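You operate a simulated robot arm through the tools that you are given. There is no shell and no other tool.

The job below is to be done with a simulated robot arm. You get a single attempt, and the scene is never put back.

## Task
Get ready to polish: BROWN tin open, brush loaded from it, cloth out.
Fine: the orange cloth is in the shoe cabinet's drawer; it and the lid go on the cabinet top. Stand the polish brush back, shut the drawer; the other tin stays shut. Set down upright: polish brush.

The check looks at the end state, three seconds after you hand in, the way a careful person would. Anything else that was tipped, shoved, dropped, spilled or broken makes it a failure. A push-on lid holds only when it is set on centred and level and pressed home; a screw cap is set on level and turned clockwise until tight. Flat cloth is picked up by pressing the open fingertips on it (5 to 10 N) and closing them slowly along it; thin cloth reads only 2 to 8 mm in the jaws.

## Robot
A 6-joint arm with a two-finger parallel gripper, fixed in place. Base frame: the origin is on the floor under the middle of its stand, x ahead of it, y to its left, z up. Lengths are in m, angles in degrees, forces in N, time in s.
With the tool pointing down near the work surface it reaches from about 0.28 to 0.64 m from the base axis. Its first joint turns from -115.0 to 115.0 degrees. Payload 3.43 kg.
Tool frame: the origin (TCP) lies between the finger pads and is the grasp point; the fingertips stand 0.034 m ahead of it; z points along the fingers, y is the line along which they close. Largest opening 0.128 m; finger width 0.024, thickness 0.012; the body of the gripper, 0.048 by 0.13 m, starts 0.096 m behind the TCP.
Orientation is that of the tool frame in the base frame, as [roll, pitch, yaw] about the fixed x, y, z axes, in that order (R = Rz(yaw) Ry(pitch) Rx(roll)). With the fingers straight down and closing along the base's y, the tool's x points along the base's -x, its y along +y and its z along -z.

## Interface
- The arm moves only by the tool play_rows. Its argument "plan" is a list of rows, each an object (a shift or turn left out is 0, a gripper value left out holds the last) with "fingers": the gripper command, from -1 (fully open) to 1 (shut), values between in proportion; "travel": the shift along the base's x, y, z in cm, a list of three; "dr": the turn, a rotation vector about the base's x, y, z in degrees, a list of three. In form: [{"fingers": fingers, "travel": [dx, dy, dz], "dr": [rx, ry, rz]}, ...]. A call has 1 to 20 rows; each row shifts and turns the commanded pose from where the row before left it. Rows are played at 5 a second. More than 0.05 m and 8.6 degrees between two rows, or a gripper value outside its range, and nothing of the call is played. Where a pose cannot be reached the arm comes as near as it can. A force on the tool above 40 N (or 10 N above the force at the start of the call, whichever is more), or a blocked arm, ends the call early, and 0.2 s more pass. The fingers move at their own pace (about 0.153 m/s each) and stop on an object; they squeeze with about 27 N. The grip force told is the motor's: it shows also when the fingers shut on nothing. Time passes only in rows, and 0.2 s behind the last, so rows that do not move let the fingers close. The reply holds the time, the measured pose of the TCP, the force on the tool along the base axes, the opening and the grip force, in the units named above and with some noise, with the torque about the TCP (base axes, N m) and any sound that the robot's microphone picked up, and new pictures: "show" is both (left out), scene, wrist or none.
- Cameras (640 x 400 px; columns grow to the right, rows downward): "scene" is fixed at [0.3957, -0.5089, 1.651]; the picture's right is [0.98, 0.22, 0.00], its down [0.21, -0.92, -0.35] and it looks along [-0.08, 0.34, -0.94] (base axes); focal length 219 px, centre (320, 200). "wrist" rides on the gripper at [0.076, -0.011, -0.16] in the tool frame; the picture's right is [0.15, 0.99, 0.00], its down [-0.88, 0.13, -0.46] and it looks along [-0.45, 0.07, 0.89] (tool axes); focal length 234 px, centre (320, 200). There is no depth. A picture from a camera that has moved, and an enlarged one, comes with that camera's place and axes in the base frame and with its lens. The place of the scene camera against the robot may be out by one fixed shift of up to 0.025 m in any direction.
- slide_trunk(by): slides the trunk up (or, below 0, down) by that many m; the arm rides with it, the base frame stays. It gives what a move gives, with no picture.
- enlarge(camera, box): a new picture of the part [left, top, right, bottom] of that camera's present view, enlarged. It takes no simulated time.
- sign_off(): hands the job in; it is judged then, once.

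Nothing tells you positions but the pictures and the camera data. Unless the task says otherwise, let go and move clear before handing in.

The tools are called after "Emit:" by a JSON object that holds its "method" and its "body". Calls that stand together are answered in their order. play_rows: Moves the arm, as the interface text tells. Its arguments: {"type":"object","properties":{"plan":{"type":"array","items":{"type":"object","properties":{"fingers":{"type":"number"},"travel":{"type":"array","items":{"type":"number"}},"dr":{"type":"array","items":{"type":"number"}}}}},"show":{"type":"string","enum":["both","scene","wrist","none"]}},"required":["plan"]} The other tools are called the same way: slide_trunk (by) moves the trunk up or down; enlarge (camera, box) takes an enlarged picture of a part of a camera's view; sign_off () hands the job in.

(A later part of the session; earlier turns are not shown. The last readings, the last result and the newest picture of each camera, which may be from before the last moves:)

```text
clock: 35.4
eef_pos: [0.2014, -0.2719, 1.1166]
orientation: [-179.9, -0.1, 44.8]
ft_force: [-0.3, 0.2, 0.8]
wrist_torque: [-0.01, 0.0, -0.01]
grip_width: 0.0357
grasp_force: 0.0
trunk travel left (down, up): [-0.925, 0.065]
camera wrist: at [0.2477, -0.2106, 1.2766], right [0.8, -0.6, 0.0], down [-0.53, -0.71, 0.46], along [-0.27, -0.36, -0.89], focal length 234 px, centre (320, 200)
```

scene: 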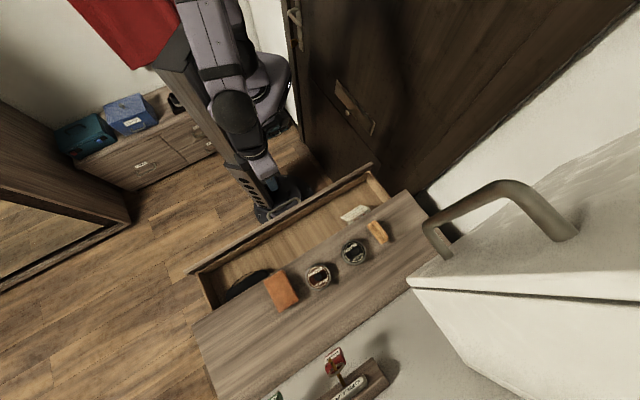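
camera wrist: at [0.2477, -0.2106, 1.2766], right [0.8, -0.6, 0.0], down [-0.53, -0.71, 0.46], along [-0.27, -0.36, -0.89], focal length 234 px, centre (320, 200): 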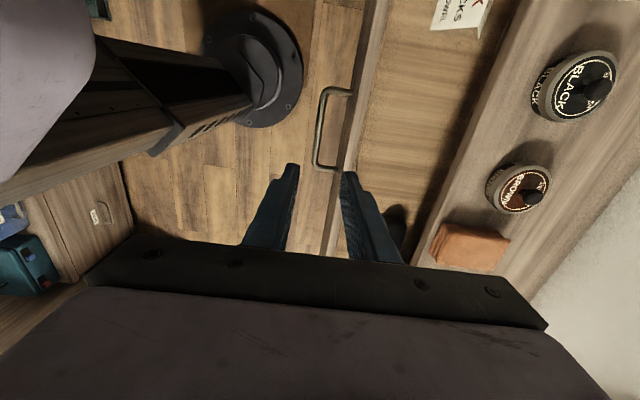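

Emit:
{"method": "enlarge", "body": {"camera": "scene", "box": [230, 220, 350, 320]}}

Emit:
{"method": "enlarge", "body": {"camera": "wrist", "box": [280, 60, 560, 290]}}

```text
4.00 times, centred on (290, 270) of scene
camera zoom: at [0.3957, -0.5089, 1.651], right [0.98, 0.22, 0.0], down [0.21, -0.92, -0.35], along [-0.08, 0.34, -0.94], focal length 876 px, centre (440, -80)
```

zoom: 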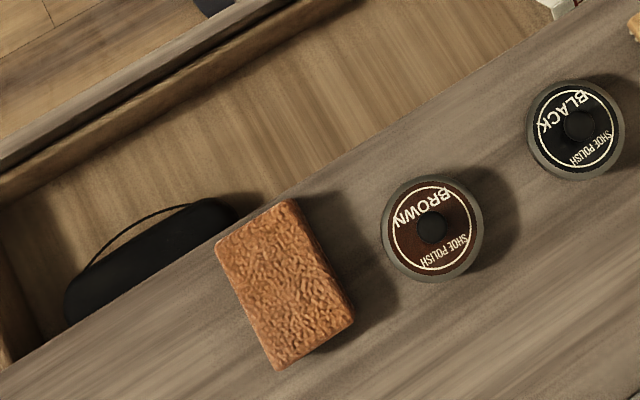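

```text
1.74 times, centred on (420, 175) of wrist
camera zoom: at [0.2477, -0.2106, 1.2766], right [0.8, -0.6, 0.0], down [-0.53, -0.71, 0.46], along [-0.27, -0.36, -0.89], focal length 407 px, centre (146, 244)
```

zoom: 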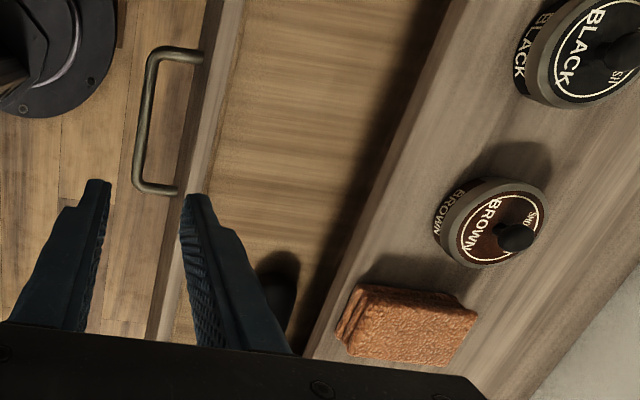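

The cloth is fully on the top with a small margin from the edge. The handle bar is at n≈0.334, right under the tool, so I'll descend and grip it.

Emit:
{"method": "play_rows", "body": {"plan": [{"travel": [0, 0, -4.5]}, {"travel": [0, 0, -4.5]}, {"travel": [0, 0, -4.5]}, {"travel": [0, 0, -4]}, {"travel": [0, 0, -3]}, {"travel": [0, 0, -2.5]}, {}, {"fingers": 1}, {"fingers": 1}, {"fingers": 1}], "show": "wrist"}}

```text
clock: 37.6
eef_pos: [0.1995, -0.2692, 0.8848]
orientation: [-179.8, 0.0, 45.0]
ft_force: [-1.1, 0.7, -4.9]
wrist_torque: [-0.15, 0.11, -0.02]
grip_width: 0.0116
grasp_force: 44.9
trunk travel left (down, up): [-0.925, 0.065]
camera wrist: at [0.2463, -0.2104, 1.0451], right [0.8, -0.6, 0.0], down [-0.53, -0.72, 0.46], along [-0.27, -0.36, -0.89], focal length 234 px, centre (320, 200)
```

wrist: 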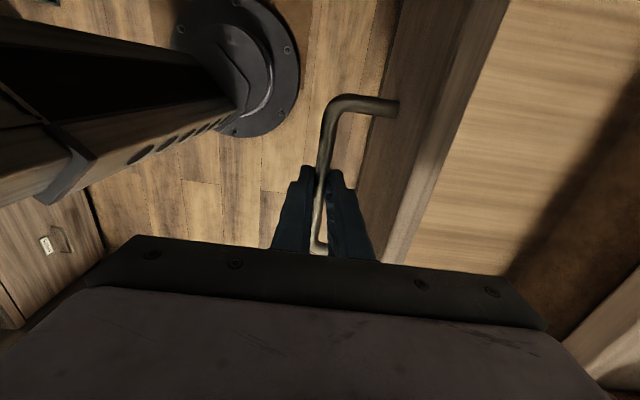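

The handle is gripped. I'll push the drawer back in.

Emit:
{"method": "play_rows", "body": {"plan": [{"travel": [0.85, -0.85, 0]}, {"travel": [0.85, -0.85, 0]}, {"travel": [0.85, -0.85, 0]}, {"travel": [0.85, -0.85, 0]}, {"travel": [0.85, -0.85, 0]}, {"travel": [0.85, -0.85, 0]}, {"travel": [0.85, -0.85, 0]}, {"travel": [0.85, -0.85, 0]}, {"travel": [0.85, -0.85, 0]}, {"travel": [0.85, -0.85, 0]}, {"travel": [0.85, -0.85, 0]}, {"travel": [0.85, -0.85, 0]}, {}], "show": "both"}}

```text
clock: 40.4
eef_pos: [0.3035, -0.3739, 0.8856]
orientation: [-179.9, 0.0, 45.0]
ft_force: [0.6, -1.4, -12.0]
wrist_torque: [0.44, -0.53, 0.02]
grip_width: 0.0117
grasp_force: 45.3
trunk travel left (down, up): [-0.925, 0.065]
camera wrist: at [0.3499, -0.3139, 1.0452], right [0.8, -0.6, 0.0], down [-0.53, -0.72, 0.46], along [-0.27, -0.36, -0.89], focal length 234 px, centre (320, 200)
```

scene: 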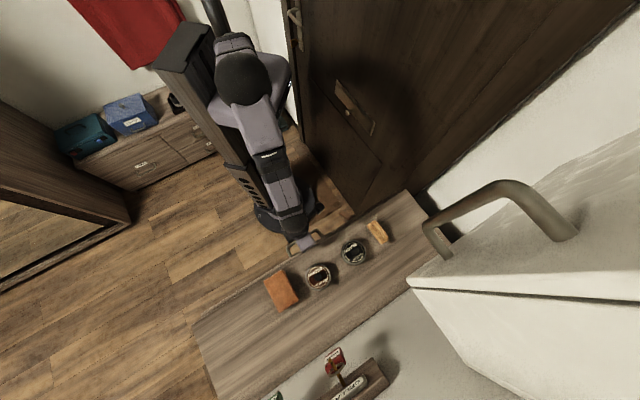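
wrist: 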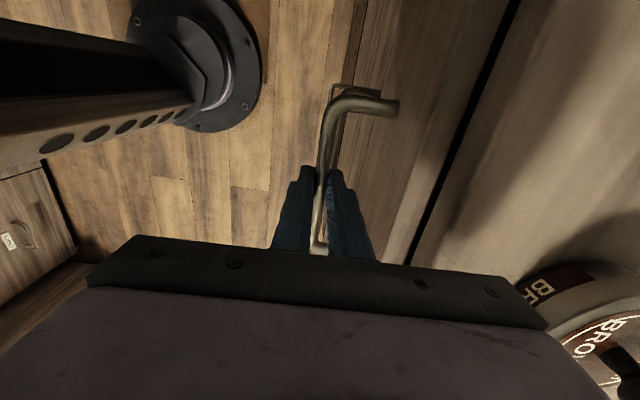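

There's only about 2 cm left. I'll push the rest slowly.

Emit:
{"method": "play_rows", "body": {"plan": [{"travel": [0.4, -0.4, 0]}, {"travel": [0.4, -0.4, 0]}, {"travel": [0.3, -0.3, 0]}, {"travel": [0.3, -0.3, 0]}, {"travel": [0.2, -0.2, 0]}, {}], "show": "wrist"}}

```text
clock: 41.8
eef_pos: [0.3178, -0.3878, 0.8851]
orientation: [-179.7, 0.0, 45.1]
ft_force: [-7.0, 1.7, -9.4]
wrist_torque: [-0.67, 0.95, -0.03]
grip_width: 0.0119
grasp_force: 45.4
trunk travel left (down, up): [-0.925, 0.065]
camera wrist: at [0.3645, -0.3286, 1.0453], right [0.8, -0.6, -0.01], down [-0.53, -0.72, 0.45], along [-0.28, -0.36, -0.89], focal length 234 px, centre (320, 200)
```

wrist: 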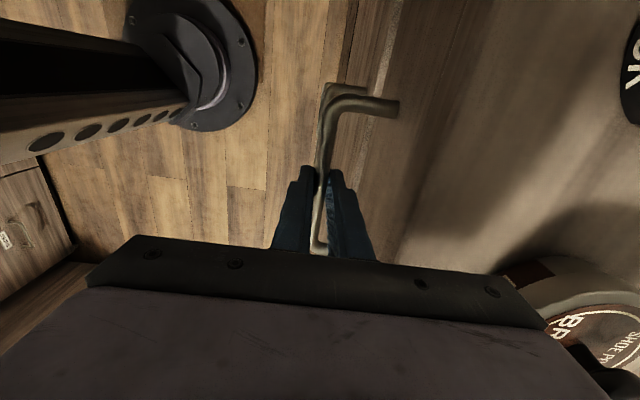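

The drawer is back at its original closed position and resistance is building. I'll give it a small extra push to seat it, then release and rise.

Emit:
{"method": "play_rows", "body": {"plan": [{"travel": [0.2, -0.2, 0]}, {}, {"travel": [-0.25, 0.25, 0]}, {"fingers": 0.4375}, {}, {}, {"travel": [0, 0, 2]}, {"travel": [0, 0, 3]}, {"travel": [0, 0, 4]}, {"travel": [0, 0, 4]}, {"travel": [0, 0, 4]}, {"travel": [0, 0, 4]}, {}], "show": "both"}}

Emit:
{"method": "enlarge", "body": {"camera": "scene", "box": [190, 180, 450, 343]}}

```text
clock: 44.6
eef_pos: [0.3162, -0.3888, 1.0967]
orientation: [-179.7, 0.0, 45.0]
ft_force: [-0.6, 0.2, 0.3]
wrist_torque: [0.01, 0.03, 0.03]
grip_width: 0.0364
grasp_force: 0.1
trunk travel left (down, up): [-0.925, 0.065]
camera wrist: at [0.3629, -0.3283, 1.2563], right [0.8, -0.6, 0.0], down [-0.53, -0.72, 0.46], along [-0.27, -0.36, -0.89], focal length 234 px, centre (320, 200)
```

scene: 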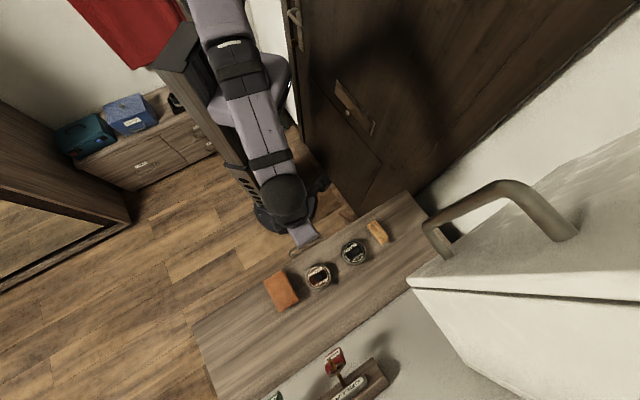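
wrist: 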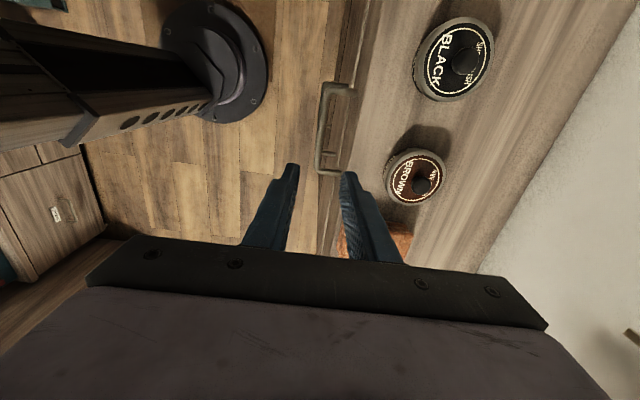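

```text
2.45 times, centred on (320, 262) of scene
camera zoom: at [0.3957, -0.5089, 1.651], right [0.98, 0.22, 0.0], down [0.21, -0.92, -0.35], along [-0.08, 0.34, -0.94], focal length 538 px, centre (320, 49)
```

zoom: 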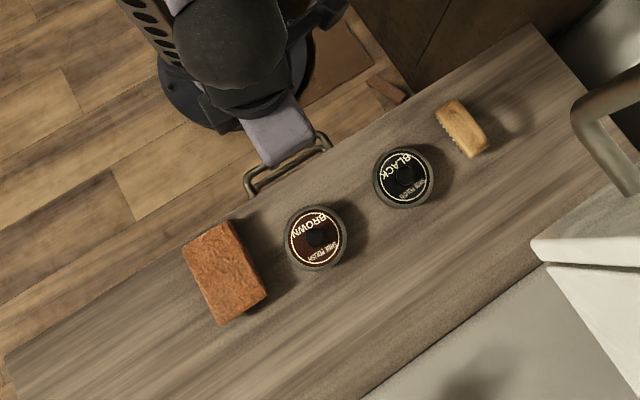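

The drawer is closed with the cloth undisturbed. Next is the BROWN tin: I'll turn back to radial and take a close look at its lid and knob.

Emit:
{"method": "play_rows", "body": {"plan": [{"dr": [0, 0, 7.5], "travel": [0.376, -0.584, 0], "fingers": 0.0}, {"dr": [0, 0, 7.5], "travel": [0.376, -0.584, 0]}, {"dr": [0, 0, 7.5], "travel": [0.376, -0.584, 0]}, {"dr": [0, 0, 7.5], "travel": [0.376, -0.584, 0]}, {"dr": [0, 0, 7.5], "travel": [0.376, -0.584, 0]}, {"dr": [0, 0, 7.5], "travel": [0.376, -0.584, 0]}, {"dr": [0, 0, 7.5], "travel": [0.376, -0.584, 0]}, {"dr": [0, 0, 7.5], "travel": [0.376, -0.584, 0]}, {"dr": [0, 0, 7.5], "travel": [0.376, -0.584, 0]}, {"dr": [0, 0, 7.5], "travel": [0.376, -0.584, 0]}, {"dr": [0, 0, 7.5], "travel": [0.376, -0.584, 0]}, {"dr": [0, 0, 7.5], "travel": [0.376, -0.584, 0]}, {}, {}], "show": "wrist"}}

Emit:
{"method": "enlarge", "body": {"camera": "wrist", "box": [220, 90, 480, 250]}}

```text
clock: 47.6
eef_pos: [0.3642, -0.4584, 1.0952]
orientation: [-179.9, 0.0, 135.2]
ft_force: [-0.3, 0.2, 0.4]
wrist_torque: [-0.05, 0.0, 0.0]
grip_width: 0.064
grasp_force: 0.1
trunk travel left (down, up): [-0.925, 0.065]
camera wrist: at [0.3032, -0.4132, 1.2552], right [0.6, 0.8, 0.0], down [0.72, -0.53, 0.46], along [0.36, -0.27, -0.89], focal length 234 px, centre (320, 200)
```

wrist: 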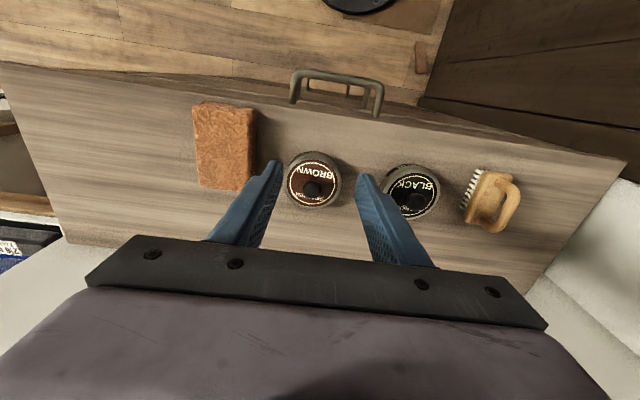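

```text
2.46 times, centred on (350, 170) of wrist
camera zoom: at [0.3032, -0.4132, 1.2552], right [0.6, 0.8, 0.0], down [0.72, -0.53, 0.46], along [0.36, -0.27, -0.89], focal length 576 px, centre (246, 274)
```

zoom: 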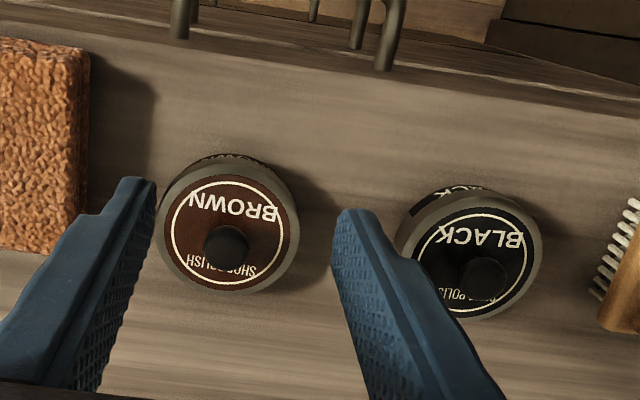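

The tin has a black centre knob about 24 mm across and 14 mm tall. Its lid top is at z≈0.979, centred at about n=0.627, t=−0.069. Before opening it, I'll look at the brush and the free area to its right.

Emit:
{"method": "play_rows", "body": {"plan": [{"travel": [3.3, 3.3, 0]}, {"travel": [3.3, 3.3, 0]}, {"travel": [3.3, 3.3, 0]}, {"travel": [3.3, 3.3, 0]}, {"travel": [2.0, 2.0, 0]}, {}, {}], "show": "both"}}

Emit:
{"method": "enlarge", "body": {"camera": "wrist", "box": [200, 80, 520, 280]}}

Emit:
{"method": "enlarge", "body": {"camera": "scene", "box": [340, 190, 460, 265]}}

```text
clock: 49.2
eef_pos: [0.5158, -0.306, 1.0961]
orientation: [-179.9, 0.0, 134.9]
ft_force: [0.1, -0.5, 0.1]
wrist_torque: [0.0, -0.01, 0.03]
grip_width: 0.0641
grasp_force: 0.1
trunk travel left (down, up): [-0.925, 0.065]
camera wrist: at [0.4551, -0.2607, 1.2556], right [0.6, 0.8, 0.0], down [0.72, -0.53, 0.46], along [0.36, -0.27, -0.89], focal length 234 px, centre (320, 200)
```

scene: 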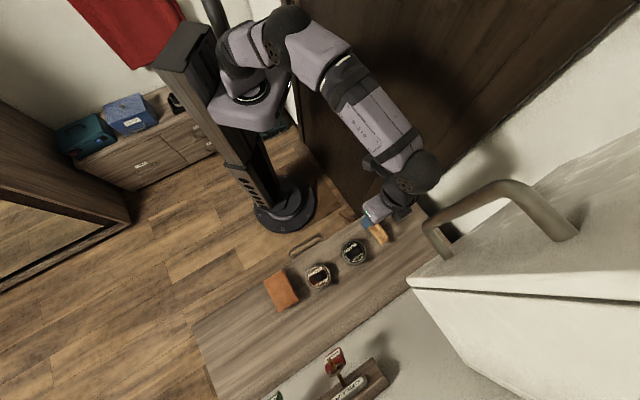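
wrist: 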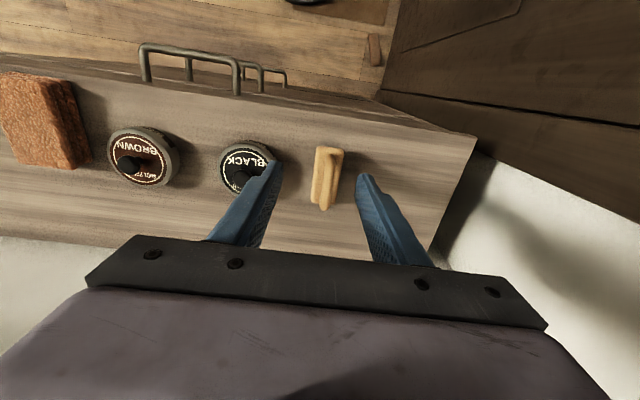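

```text
2.00 times, centred on (360, 180) of wrist
camera zoom: at [0.4551, -0.2607, 1.2556], right [0.6, 0.8, 0.0], down [0.72, -0.53, 0.46], along [0.36, -0.27, -0.89], focal length 468 px, centre (240, 240)
```

zoom: 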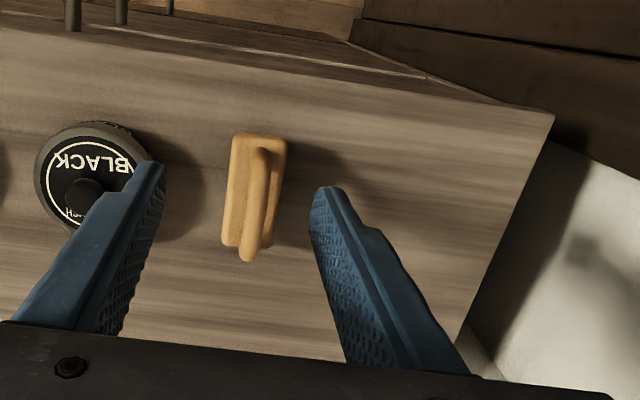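

```text
5.33 times, centred on (400, 228) of scene
camera zoom: at [0.3957, -0.5089, 1.651], right [0.98, 0.22, 0.0], down [0.21, -0.92, -0.35], along [-0.08, 0.34, -0.94], focal length 1168 px, centre (-107, 53)
```

zoom: 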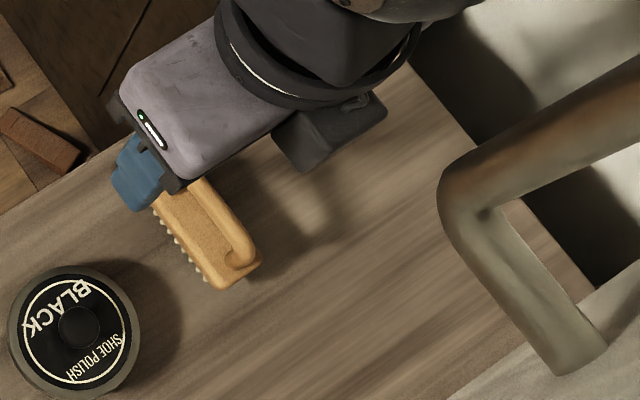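

The brush stands upright with bristles down. Its handle bar is at about n=0.604, t=0.162, z=1.015, along n. The space to its right (t≈0.24) is free for the lid. I'll tilt the tool 8° outward about its closing axis to gain reach, and move over the BROWN knob.

Emit:
{"method": "play_rows", "body": {"plan": [{"travel": [-2.07, -3.05, 0], "dr": [-5.66, -5.66, 0]}, {"travel": [-2.07, -3.05, 0]}, {"travel": [-2.07, -3.05, 0]}, {"travel": [-2.07, -3.05, 0]}, {"travel": [-2.07, -3.05, 0]}, {"travel": [-2.05, -3.05, 0]}, {}, {"travel": [0, 0, -2]}, {}, {}], "show": "both"}}

Emit:
{"method": "enlarge", "body": {"camera": "wrist", "box": [240, 130, 400, 230]}}

```text
clock: 51.4
eef_pos: [0.3934, -0.4908, 1.0759]
orientation: [-179.8, 8.0, 135.0]
ft_force: [0.1, -0.7, 0.4]
wrist_torque: [0.0, 0.01, 0.02]
grip_width: 0.064
grasp_force: 0.0
trunk travel left (down, up): [-0.925, 0.065]
camera wrist: at [0.316, -0.4299, 1.2235], right [0.6, 0.8, -0.02], down [0.66, -0.48, 0.57], along [0.45, -0.36, -0.82], focal length 234 px, centre (320, 200)
```

scene: 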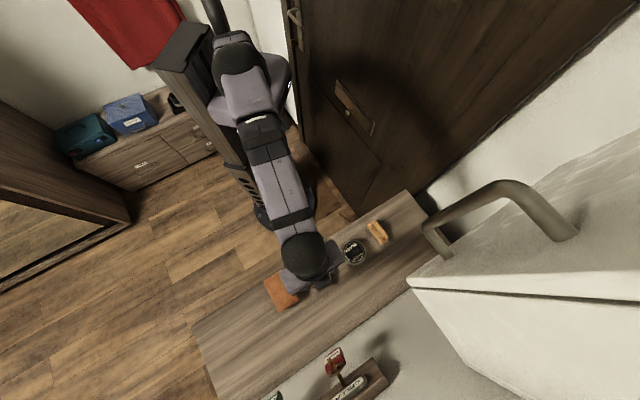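
wrist: 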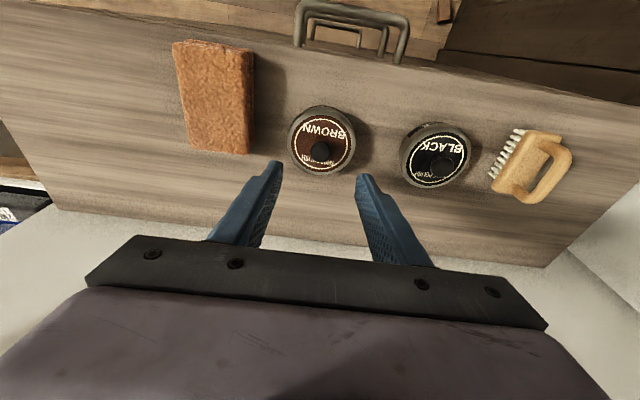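

```text
4.00 times, centred on (320, 180) of wrist
camera zoom: at [0.316, -0.4299, 1.2235], right [0.6, 0.8, -0.02], down [0.66, -0.48, 0.57], along [0.45, -0.36, -0.82], focal length 937 px, centre (320, 280)
```

zoom: 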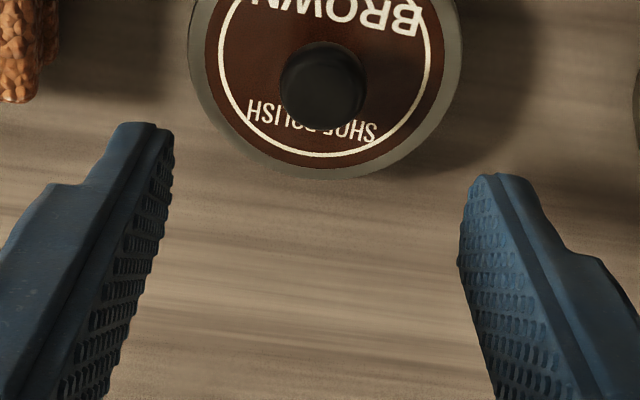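

The knob measures at n≈0.626, t≈−0.070, right below the fingers. I'll lower so the fingertips straddle it just above the lid.

Emit:
{"method": "play_rows", "body": {"plan": [{"travel": [-0.2, 0.2, -2]}, {"travel": [0, 0, -2]}, {"travel": [0, 0, -1.2]}, {"travel": [0, 0, -0.5]}, {}, {}], "show": "wrist"}}

Emit:
{"method": "enlarge", "body": {"camera": "wrist", "box": [240, 130, 400, 230]}}

```text
clock: 52.8
eef_pos: [0.3897, -0.4852, 1.0189]
orientation: [-179.9, 8.0, 135.0]
ft_force: [-0.7, 0.2, 0.2]
wrist_torque: [0.01, -0.01, 0.01]
grip_width: 0.0638
grasp_force: 0.1
trunk travel left (down, up): [-0.925, 0.065]
camera wrist: at [0.3139, -0.4262, 1.1667], right [0.6, 0.8, -0.02], down [0.66, -0.48, 0.57], along [0.45, -0.36, -0.82], focal length 234 px, centre (320, 200)
```

wrist: 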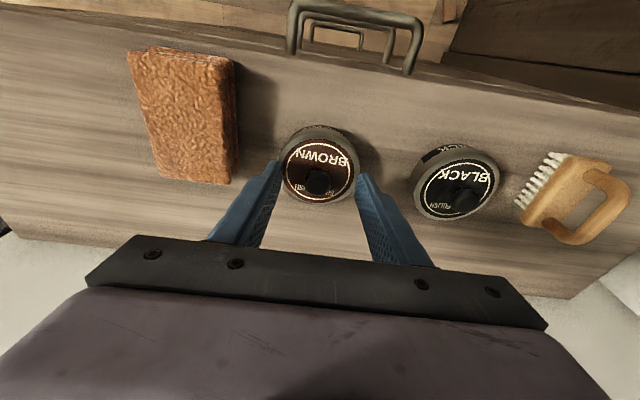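

```text
4.00 times, centred on (320, 180) of wrist
camera zoom: at [0.3139, -0.4262, 1.1667], right [0.6, 0.8, -0.02], down [0.66, -0.48, 0.57], along [0.45, -0.36, -0.82], focal length 937 px, centre (320, 280)
```

zoom: 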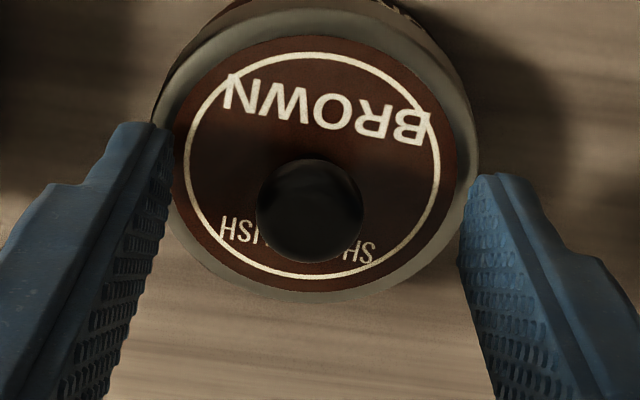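

Emit:
{"method": "play_rows", "body": {"plan": [{"travel": [0.15, -0.33, -0.25]}, {}, {"fingers": 0.4}, {"fingers": 0.55}, {}], "show": "wrist"}}

Emit:
{"method": "enlarge", "body": {"camera": "wrist", "box": [240, 130, 400, 230]}}

```text
clock: 54.0
eef_pos: [0.3905, -0.4897, 1.0151]
orientation: [-180.0, 8.0, 134.9]
ft_force: [0.4, -0.1, -0.3]
wrist_torque: [-0.01, 0.0, 0.02]
grip_width: 0.0288
grasp_force: 0.1
trunk travel left (down, up): [-0.925, 0.065]
camera wrist: at [0.3148, -0.4298, 1.1637], right [0.6, 0.8, -0.02], down [0.66, -0.48, 0.57], along [0.45, -0.36, -0.82], focal length 234 px, centre (320, 200)
```

wrist: 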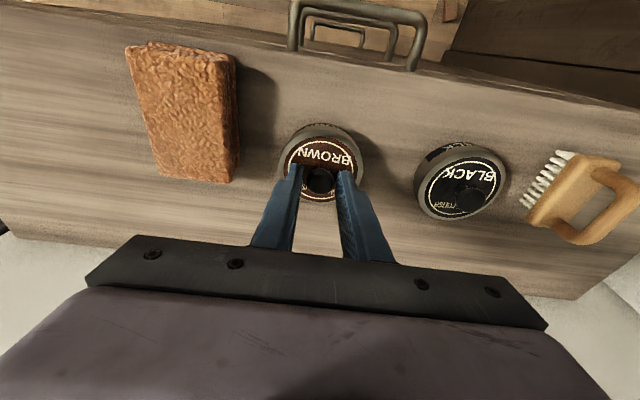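

```text
4.00 times, centred on (320, 180) of wrist
camera zoom: at [0.3148, -0.4298, 1.1637], right [0.6, 0.8, -0.02], down [0.66, -0.48, 0.57], along [0.45, -0.36, -0.82], focal length 937 px, centre (320, 280)
```

zoom: 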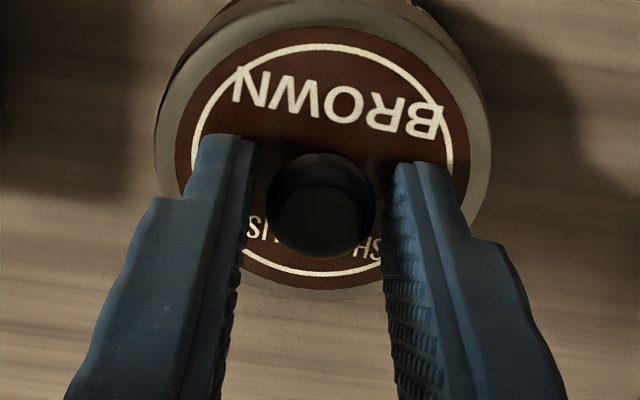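

The knob is between the fingers. I'll nudge 1 mm to centre on it, close, and then try a gentle lift.

Emit:
{"method": "play_rows", "body": {"plan": [{"travel": [0.07, 0.07, 0]}, {"fingers": 1}, {}, {}], "show": "none"}}

Emit:
{"method": "play_rows", "body": {"plan": [{"travel": [0, 0, 0.2]}, {"travel": [0, 0, 0.2]}, {"travel": [0, 0, 0.2]}, {}], "show": "wrist"}}

Emit:
{"method": "enlarge", "body": {"camera": "wrist", "box": [240, 110, 400, 210]}}

```text
clock: 55.0
eef_pos: [0.3911, -0.4898, 1.0157]
orientation: [-179.9, 7.9, 135.0]
ft_force: [-0.5, 0.5, 0.0]
wrist_torque: [0.02, -0.01, -0.02]
grip_width: 0.0212
grasp_force: 26.9
trunk travel left (down, up): [-0.925, 0.065]
heard: snap
```

```text
clock: 56.0
eef_pos: [0.3911, -0.4887, 1.0224]
orientation: [-179.9, 8.0, 135.0]
ft_force: [-0.1, 0.7, 0.4]
wrist_torque: [-0.02, 0.01, -0.05]
grip_width: 0.0214
grasp_force: 27.0
trunk travel left (down, up): [-0.925, 0.065]
camera wrist: at [0.3159, -0.4294, 1.1699], right [0.6, 0.8, -0.02], down [0.66, -0.48, 0.57], along [0.45, -0.36, -0.82], focal length 234 px, centre (320, 200)
```

wrist: 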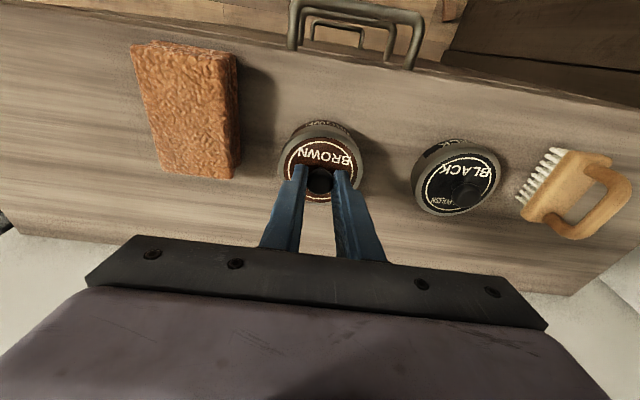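

```text
4.00 times, centred on (320, 160) of wrist
camera zoom: at [0.3159, -0.4294, 1.1699], right [0.6, 0.8, -0.02], down [0.66, -0.48, 0.57], along [0.45, -0.36, -0.82], focal length 937 px, centre (320, 360)
```

zoom: 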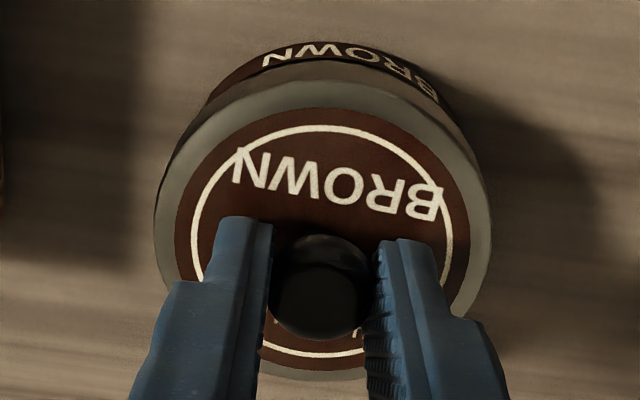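

I heard a snap, so the lid has popped free. I'll lift slowly and check that the tin base stays down.

Emit:
{"method": "play_rows", "body": {"plan": [{"travel": [0, 0, 0.4]}, {"travel": [0, 0, 0.6]}, {"travel": [0, 0, 1]}, {"travel": [0, 0, 1]}, {}], "show": "both"}}

Emit:
{"method": "enlarge", "body": {"camera": "wrist", "box": [240, 90, 400, 190]}}

Emit:
{"method": "enlarge", "body": {"camera": "scene", "box": [270, 230, 390, 305]}}

```text
clock: 57.2
eef_pos: [0.3924, -0.4883, 1.0542]
orientation: [-179.9, 8.0, 135.0]
ft_force: [-0.4, 0.7, -0.5]
wrist_torque: [-0.03, -0.01, 0.03]
grip_width: 0.0212
grasp_force: 27.3
trunk travel left (down, up): [-0.925, 0.065]
camera wrist: at [0.3159, -0.4287, 1.2004], right [0.6, 0.8, -0.02], down [0.66, -0.48, 0.57], along [0.45, -0.36, -0.82], focal length 234 px, centre (320, 200)
```

scene: 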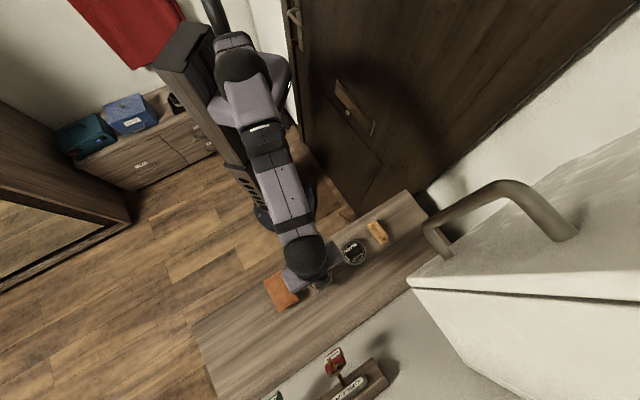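
wrist: 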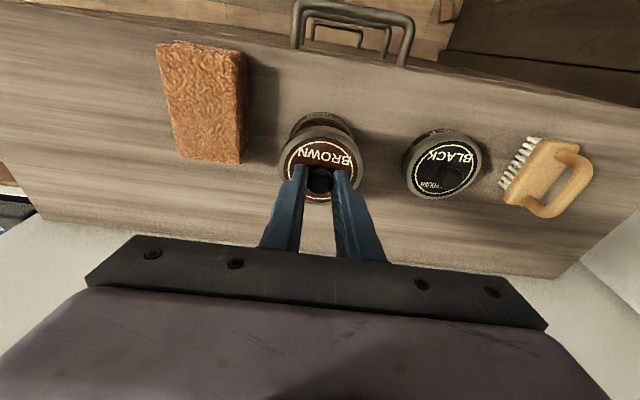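

```text
4.00 times, centred on (320, 140) of wrist
camera zoom: at [0.3159, -0.4287, 1.2004], right [0.6, 0.8, -0.02], down [0.66, -0.48, 0.57], along [0.45, -0.36, -0.82], focal length 937 px, centre (320, 440)
```

zoom: 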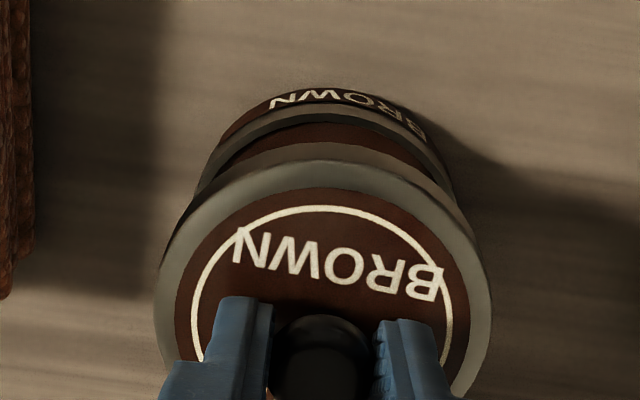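

```text
5.33 times, centred on (330, 268) of scene
camera zoom: at [0.3957, -0.5089, 1.651], right [0.98, 0.22, 0.0], down [0.21, -0.92, -0.35], along [-0.08, 0.34, -0.94], focal length 1168 px, centre (267, -160)
```

zoom: 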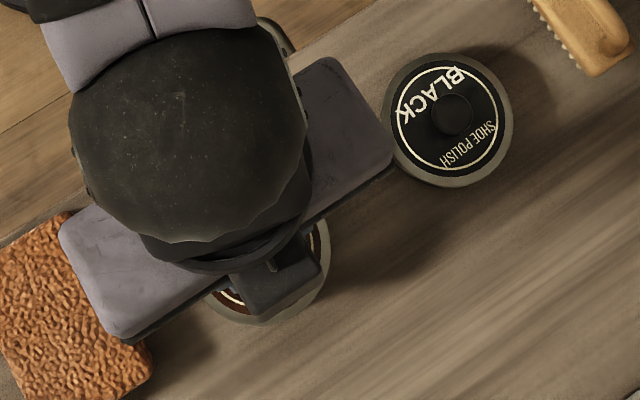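

The lid is off and the open BROWN base stayed in place. I'll raise it and carry it over to the free area right of the brush.

Emit:
{"method": "play_rows", "body": {"plan": [{"travel": [0, 0, 3]}, {"travel": [0, 0, 3.5]}, {"travel": [2.49, 2.95, 0]}, {"travel": [2.49, 2.95, 0]}, {"travel": [2.49, 2.95, 0]}, {"travel": [2.49, 2.95, 0]}, {"travel": [2.49, 2.95, 0]}, {"travel": [2.49, 2.95, 0]}, {"travel": [2.49, 2.95, 0]}, {"travel": [2.5, 2.95, 0]}, {}, {}], "show": "both"}}

```text
clock: 59.8
eef_pos: [0.5916, -0.2519, 1.117]
orientation: [-179.8, 8.0, 134.9]
ft_force: [0.1, -0.5, -0.7]
wrist_torque: [0.02, 0.02, -0.03]
grip_width: 0.0215
grasp_force: 26.5
trunk travel left (down, up): [-0.925, 0.065]
camera wrist: at [0.5155, -0.1919, 1.2654], right [0.6, 0.8, -0.02], down [0.66, -0.48, 0.57], along [0.45, -0.36, -0.82], focal length 234 px, centre (320, 200)
```

scene: 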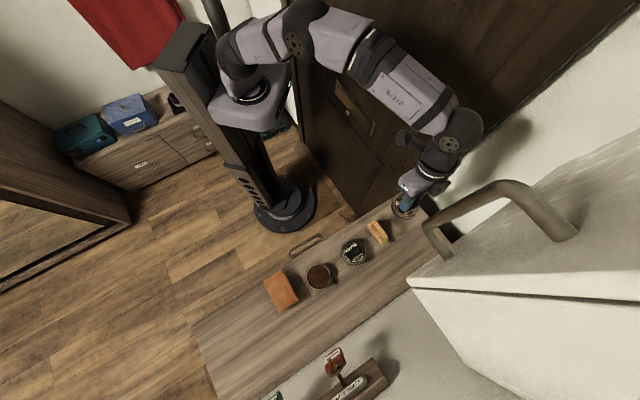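
wrist: 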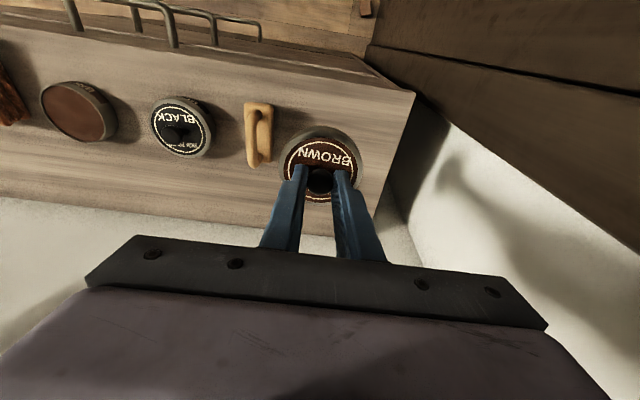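

The lid is above the clear spot and the BROWN tin stands open showing its polish. I'll lower the lid toward the cabinet top.

Emit:
{"method": "play_rows", "body": {"plan": [{"travel": [0, 0, -3.5]}, {"travel": [0, 0, -3.5]}, {"travel": [0, 0, -2.5]}, {"travel": [0, 0, -1]}, {}, {}], "show": "both"}}

Emit:
{"method": "enlarge", "body": {"camera": "wrist", "box": [200, 80, 440, 230]}}

```text
clock: 61.2
eef_pos: [0.5908, -0.2528, 1.0122]
orientation: [-179.9, 8.1, 135.0]
ft_force: [-0.3, 1.1, -0.8]
wrist_torque: [0.03, 0.01, 0.0]
grip_width: 0.0213
grasp_force: 27.4
trunk travel left (down, up): [-0.925, 0.065]
camera wrist: at [0.5151, -0.193, 1.1592], right [0.6, 0.8, -0.02], down [0.66, -0.48, 0.57], along [0.45, -0.36, -0.82], focal length 234 px, centre (320, 200)
```

scene: 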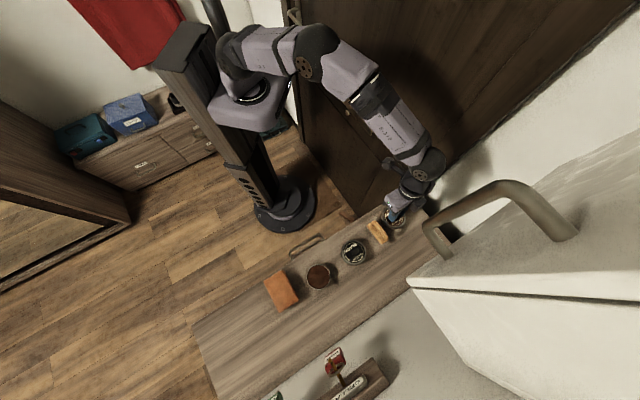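
wrist: 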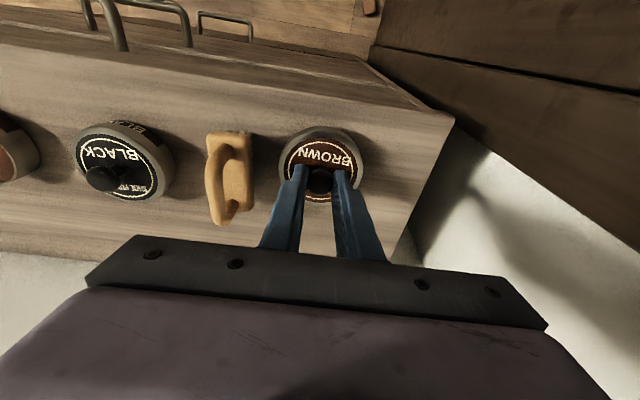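

```text
2.67 times, centred on (320, 155) of wrist
camera zoom: at [0.5151, -0.193, 1.1592], right [0.6, 0.8, -0.02], down [0.66, -0.48, 0.57], along [0.45, -0.36, -0.82], focal length 624 px, centre (320, 320)
```

zoom: 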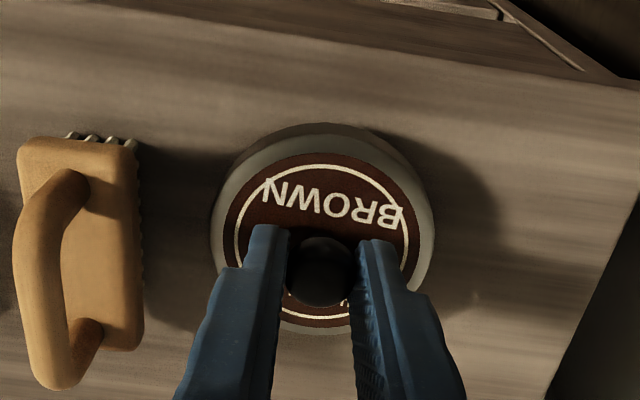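

Nearly down. I'll lower in small guarded steps until the lid touches.

Emit:
{"method": "play_rows", "body": {"plan": [{"travel": [0, 0, -0.4]}, {"travel": [0, 0, -0.3]}, {"travel": [0, 0, -0.3]}, {}], "show": "none"}}

```text
clock: 62.2
eef_pos: [0.5911, -0.2536, 1.0013]
orientation: [-179.9, 8.1, 135.1]
ft_force: [-0.5, 0.0, -0.9]
wrist_torque: [0.02, -0.02, -0.01]
grip_width: 0.0213
grasp_force: 26.5
trunk travel left (down, up): [-0.925, 0.065]
```

Emit:
{"method": "play_rows", "body": {"plan": [{"travel": [0, 0, -0.3]}, {"travel": [0, 0, -0.3]}, {}], "show": "none"}}

```text
clock: 63.0
eef_pos: [0.5914, -0.2535, 0.9995]
orientation: [180.0, 8.4, 135.0]
ft_force: [-0.7, 0.7, 20.5]
wrist_torque: [0.4, 0.39, 0.05]
grip_width: 0.0213
grasp_force: 26.8
trunk travel left (down, up): [-0.925, 0.065]
```

The lid has touched down at 20 N. I'll ease off the pressure, open slightly, and rise.

Emit:
{"method": "play_rows", "body": {"plan": [{"travel": [0, 0, 0.42]}, {}, {"fingers": 0.3}, {}, {}, {"travel": [0, 0, 1]}, {"travel": [0, 0, 2]}, {"travel": [0, 0, 3]}, {"travel": [0, 0, 3]}, {}], "show": "both"}}

Emit:
{"method": "enlarge", "body": {"camera": "wrist", "box": [200, 60, 440, 210]}}

```text
clock: 65.2
eef_pos: [0.5915, -0.2529, 1.0917]
orientation: [-179.9, 8.0, 135.0]
ft_force: [-0.1, 0.2, -0.4]
wrist_torque: [0.0, -0.01, -0.01]
grip_width: 0.0451
grasp_force: 0.0
trunk travel left (down, up): [-0.925, 0.065]
camera wrist: at [0.5153, -0.1929, 1.2386], right [0.6, 0.8, -0.02], down [0.66, -0.48, 0.57], along [0.45, -0.36, -0.82], focal length 234 px, centre (320, 200)
```

scene: 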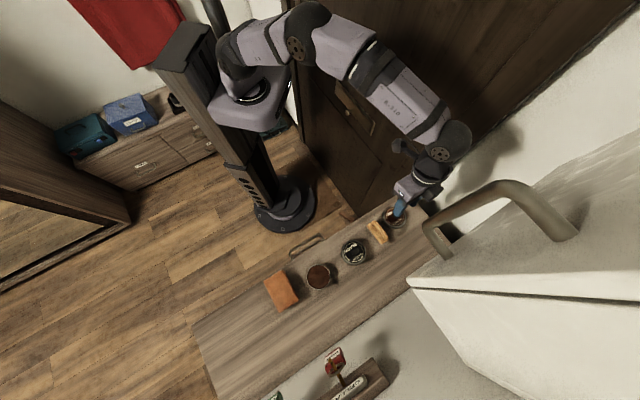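
wrist: 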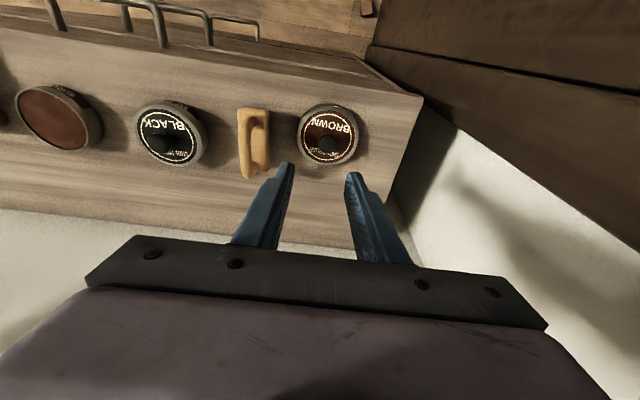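

```text
2.67 times, centred on (320, 135) of wrist
camera zoom: at [0.5153, -0.1929, 1.2386], right [0.6, 0.8, -0.02], down [0.66, -0.48, 0.57], along [0.45, -0.36, -0.82], focal length 624 px, centre (320, 373)
```

zoom: 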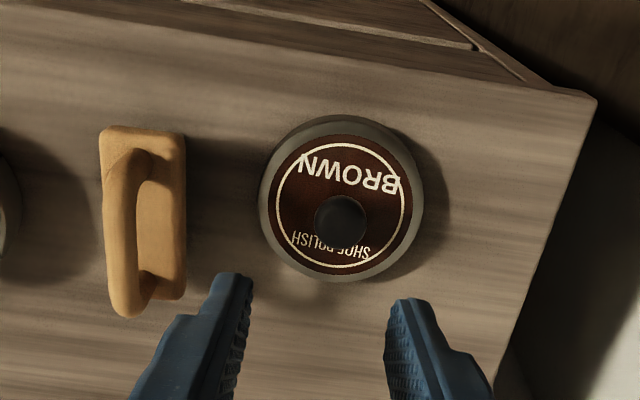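

The lid is set down flat. Now I'll move over the brush and take a close look to refine its handle position.

Emit:
{"method": "play_rows", "body": {"plan": [{"travel": [-2.7, -2.7, 0]}, {"travel": [-2.7, -2.7, 0]}, {}, {}], "show": "wrist"}}

Emit:
{"method": "enlarge", "body": {"camera": "wrist", "box": [240, 90, 400, 190]}}

```text
clock: 66.2
eef_pos: [0.5371, -0.3063, 1.0909]
orientation: [-179.9, 8.0, 135.0]
ft_force: [0.2, 0.7, 0.0]
wrist_torque: [-0.02, 0.0, 0.02]
grip_width: 0.0449
grasp_force: 0.0
trunk travel left (down, up): [-0.925, 0.065]
camera wrist: at [0.461, -0.2474, 1.2372], right [0.6, 0.8, -0.02], down [0.66, -0.48, 0.57], along [0.45, -0.36, -0.82], focal length 234 px, centre (320, 200)
```

wrist: 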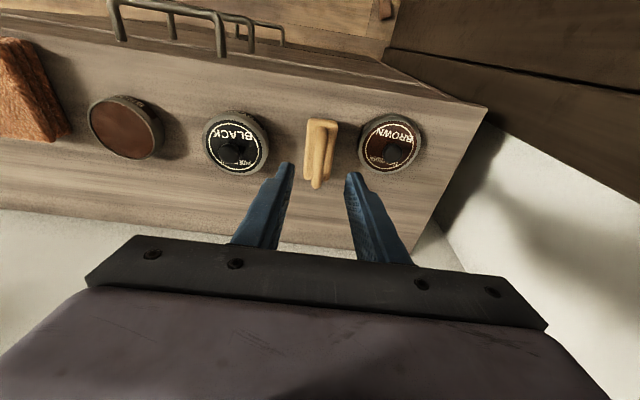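

```text
4.00 times, centred on (320, 140) of wrist
camera zoom: at [0.461, -0.2474, 1.2372], right [0.6, 0.8, -0.02], down [0.66, -0.48, 0.57], along [0.45, -0.36, -0.82], focal length 937 px, centre (320, 440)
```

zoom: 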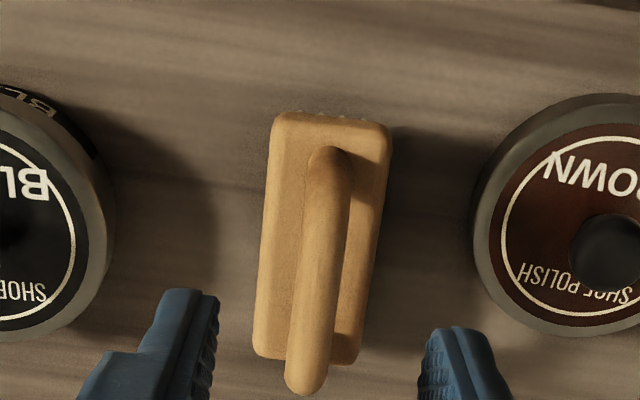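

The brush handle bar is at about t=0.161, n≈0.576–0.64, top z≈1.01, yawed about 2.5°. The block is about 7.4 × 3.2 cm with its top at z≈0.975. Before gripping it, I want to see how big the open tin's polish area is.

Emit:
{"method": "play_rows", "body": {"plan": [{"travel": [-3.4, -3.4, 1]}, {"travel": [-3.4, -3.4, 0]}, {"travel": [-3.4, -3.4, 0]}, {"travel": [-3.4, -3.4, 0]}, {"travel": [-2.7, -2.7, 0]}, {}, {}], "show": "wrist"}}

Emit:
{"method": "enlarge", "body": {"camera": "wrist", "box": [240, 90, 400, 190]}}

Emit:
{"method": "enlarge", "body": {"camera": "scene", "box": [290, 250, 354, 300]}}

```text
clock: 67.8
eef_pos: [0.3728, -0.4707, 1.0996]
orientation: [-179.9, 8.0, 135.0]
ft_force: [0.4, -0.3, 0.0]
wrist_torque: [0.0, 0.0, -0.02]
grip_width: 0.0448
grasp_force: 0.0
trunk travel left (down, up): [-0.925, 0.065]
camera wrist: at [0.2975, -0.4114, 1.2472], right [0.6, 0.8, -0.02], down [0.66, -0.48, 0.57], along [0.45, -0.36, -0.82], focal length 234 px, centre (320, 200)
```

wrist: 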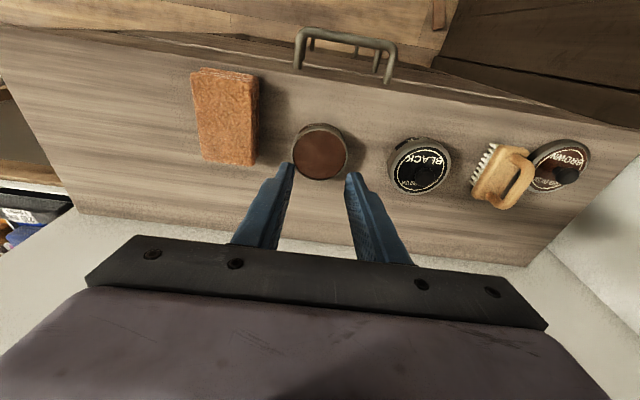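

```text
4.00 times, centred on (320, 140) of wrist
camera zoom: at [0.2975, -0.4114, 1.2472], right [0.6, 0.8, -0.02], down [0.66, -0.48, 0.57], along [0.45, -0.36, -0.82], focal length 937 px, centre (320, 440)
```

zoom: 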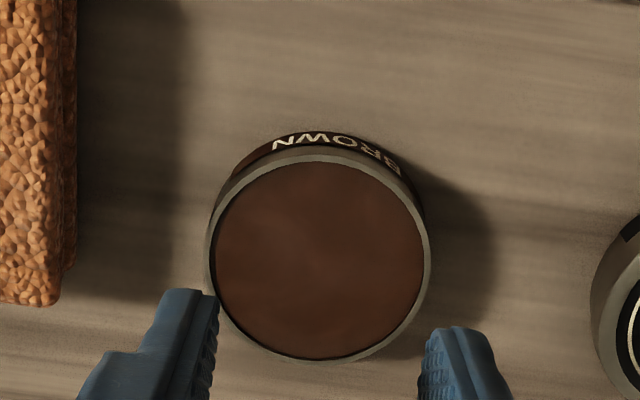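

```text
8.00 times, centred on (322, 275) of scene
camera zoom: at [0.3957, -0.5089, 1.651], right [0.98, 0.22, 0.0], down [0.21, -0.92, -0.35], along [-0.08, 0.34, -0.94], focal length 1753 px, centre (304, -400)
```

zoom: 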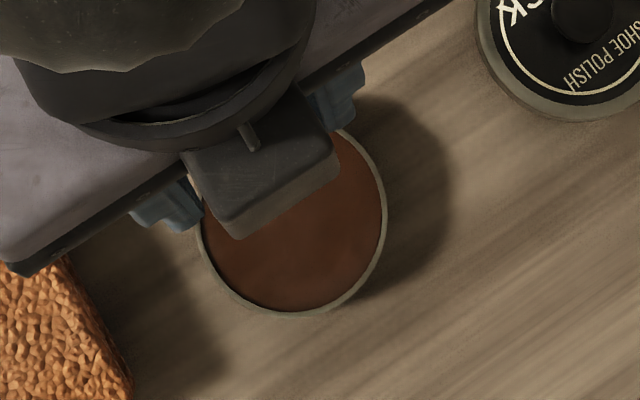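

The polish fills the tin nearly to the rim, with an inner diameter of about 66 mm, centred at n≈0.626, t≈−0.068. I'll also zoom in on the brush's bristles from here.

Emit:
{"method": "enlarge", "body": {"camera": "wrist", "box": [450, 120, 610, 220]}}

Emit:
{"method": "enlarge", "body": {"camera": "scene", "box": [350, 205, 414, 255]}}

```text
4.00 times, centred on (530, 170) of wrist
camera zoom: at [0.2975, -0.4114, 1.2472], right [0.6, 0.8, -0.02], down [0.66, -0.48, 0.57], along [0.45, -0.36, -0.82], focal length 937 px, centre (-520, 320)
```

zoom: 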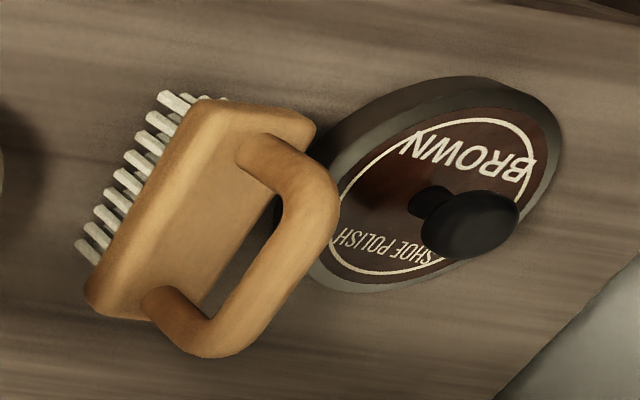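

```text
8.00 times, centred on (382, 230) of scene
camera zoom: at [0.3957, -0.5089, 1.651], right [0.98, 0.22, 0.0], down [0.21, -0.92, -0.35], along [-0.08, 0.34, -0.94], focal length 1753 px, centre (-176, -40)
```

zoom: 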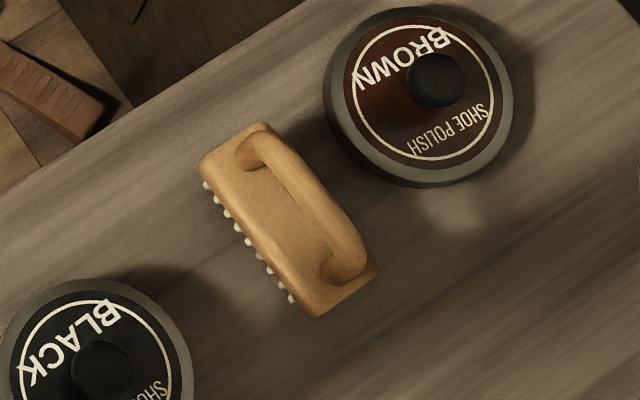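

The bristle field, about 58 × 24 mm, just fits inside the 66 mm tin. I'll move back over the brush handle, match its slight yaw, and go down over the bar.

Emit:
{"method": "play_rows", "body": {"plan": [{"travel": [3.484, 3.042, 0], "dr": [0, 0, 2.5]}, {"travel": [3.484, 3.042, 0]}, {"travel": [3.484, 3.042, 0]}, {"travel": [3.484, 3.042, 0]}, {"travel": [3.484, 3.042, 0]}, {}, {"travel": [0, 0, -2]}, {"travel": [0, 0, -1.5]}, {}, {}], "show": "wrist"}}

Emit:
{"method": "enlarge", "body": {"camera": "wrist", "box": [240, 110, 400, 210]}}

```text
clock: 70.0
eef_pos: [0.55, -0.3157, 1.0663]
orientation: [-179.8, 8.0, 137.5]
ft_force: [-0.2, 0.0, 0.1]
wrist_torque: [0.01, 0.01, 0.01]
grip_width: 0.0448
grasp_force: 0.0
trunk travel left (down, up): [-0.925, 0.065]
camera wrist: at [0.471, -0.2598, 1.2136], right [0.56, 0.83, -0.02], down [0.68, -0.45, 0.57], along [0.46, -0.34, -0.82], focal length 234 px, centre (320, 200)
```

wrist: 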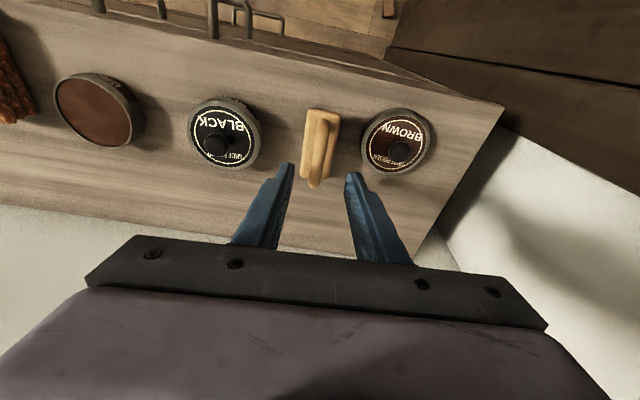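

```text
4.00 times, centred on (320, 160) of wrist
camera zoom: at [0.471, -0.2598, 1.2136], right [0.56, 0.83, -0.02], down [0.68, -0.45, 0.57], along [0.46, -0.34, -0.82], focal length 937 px, centre (320, 360)
```

zoom: 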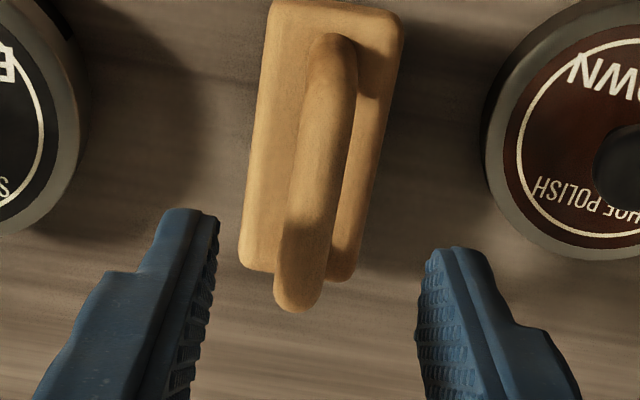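

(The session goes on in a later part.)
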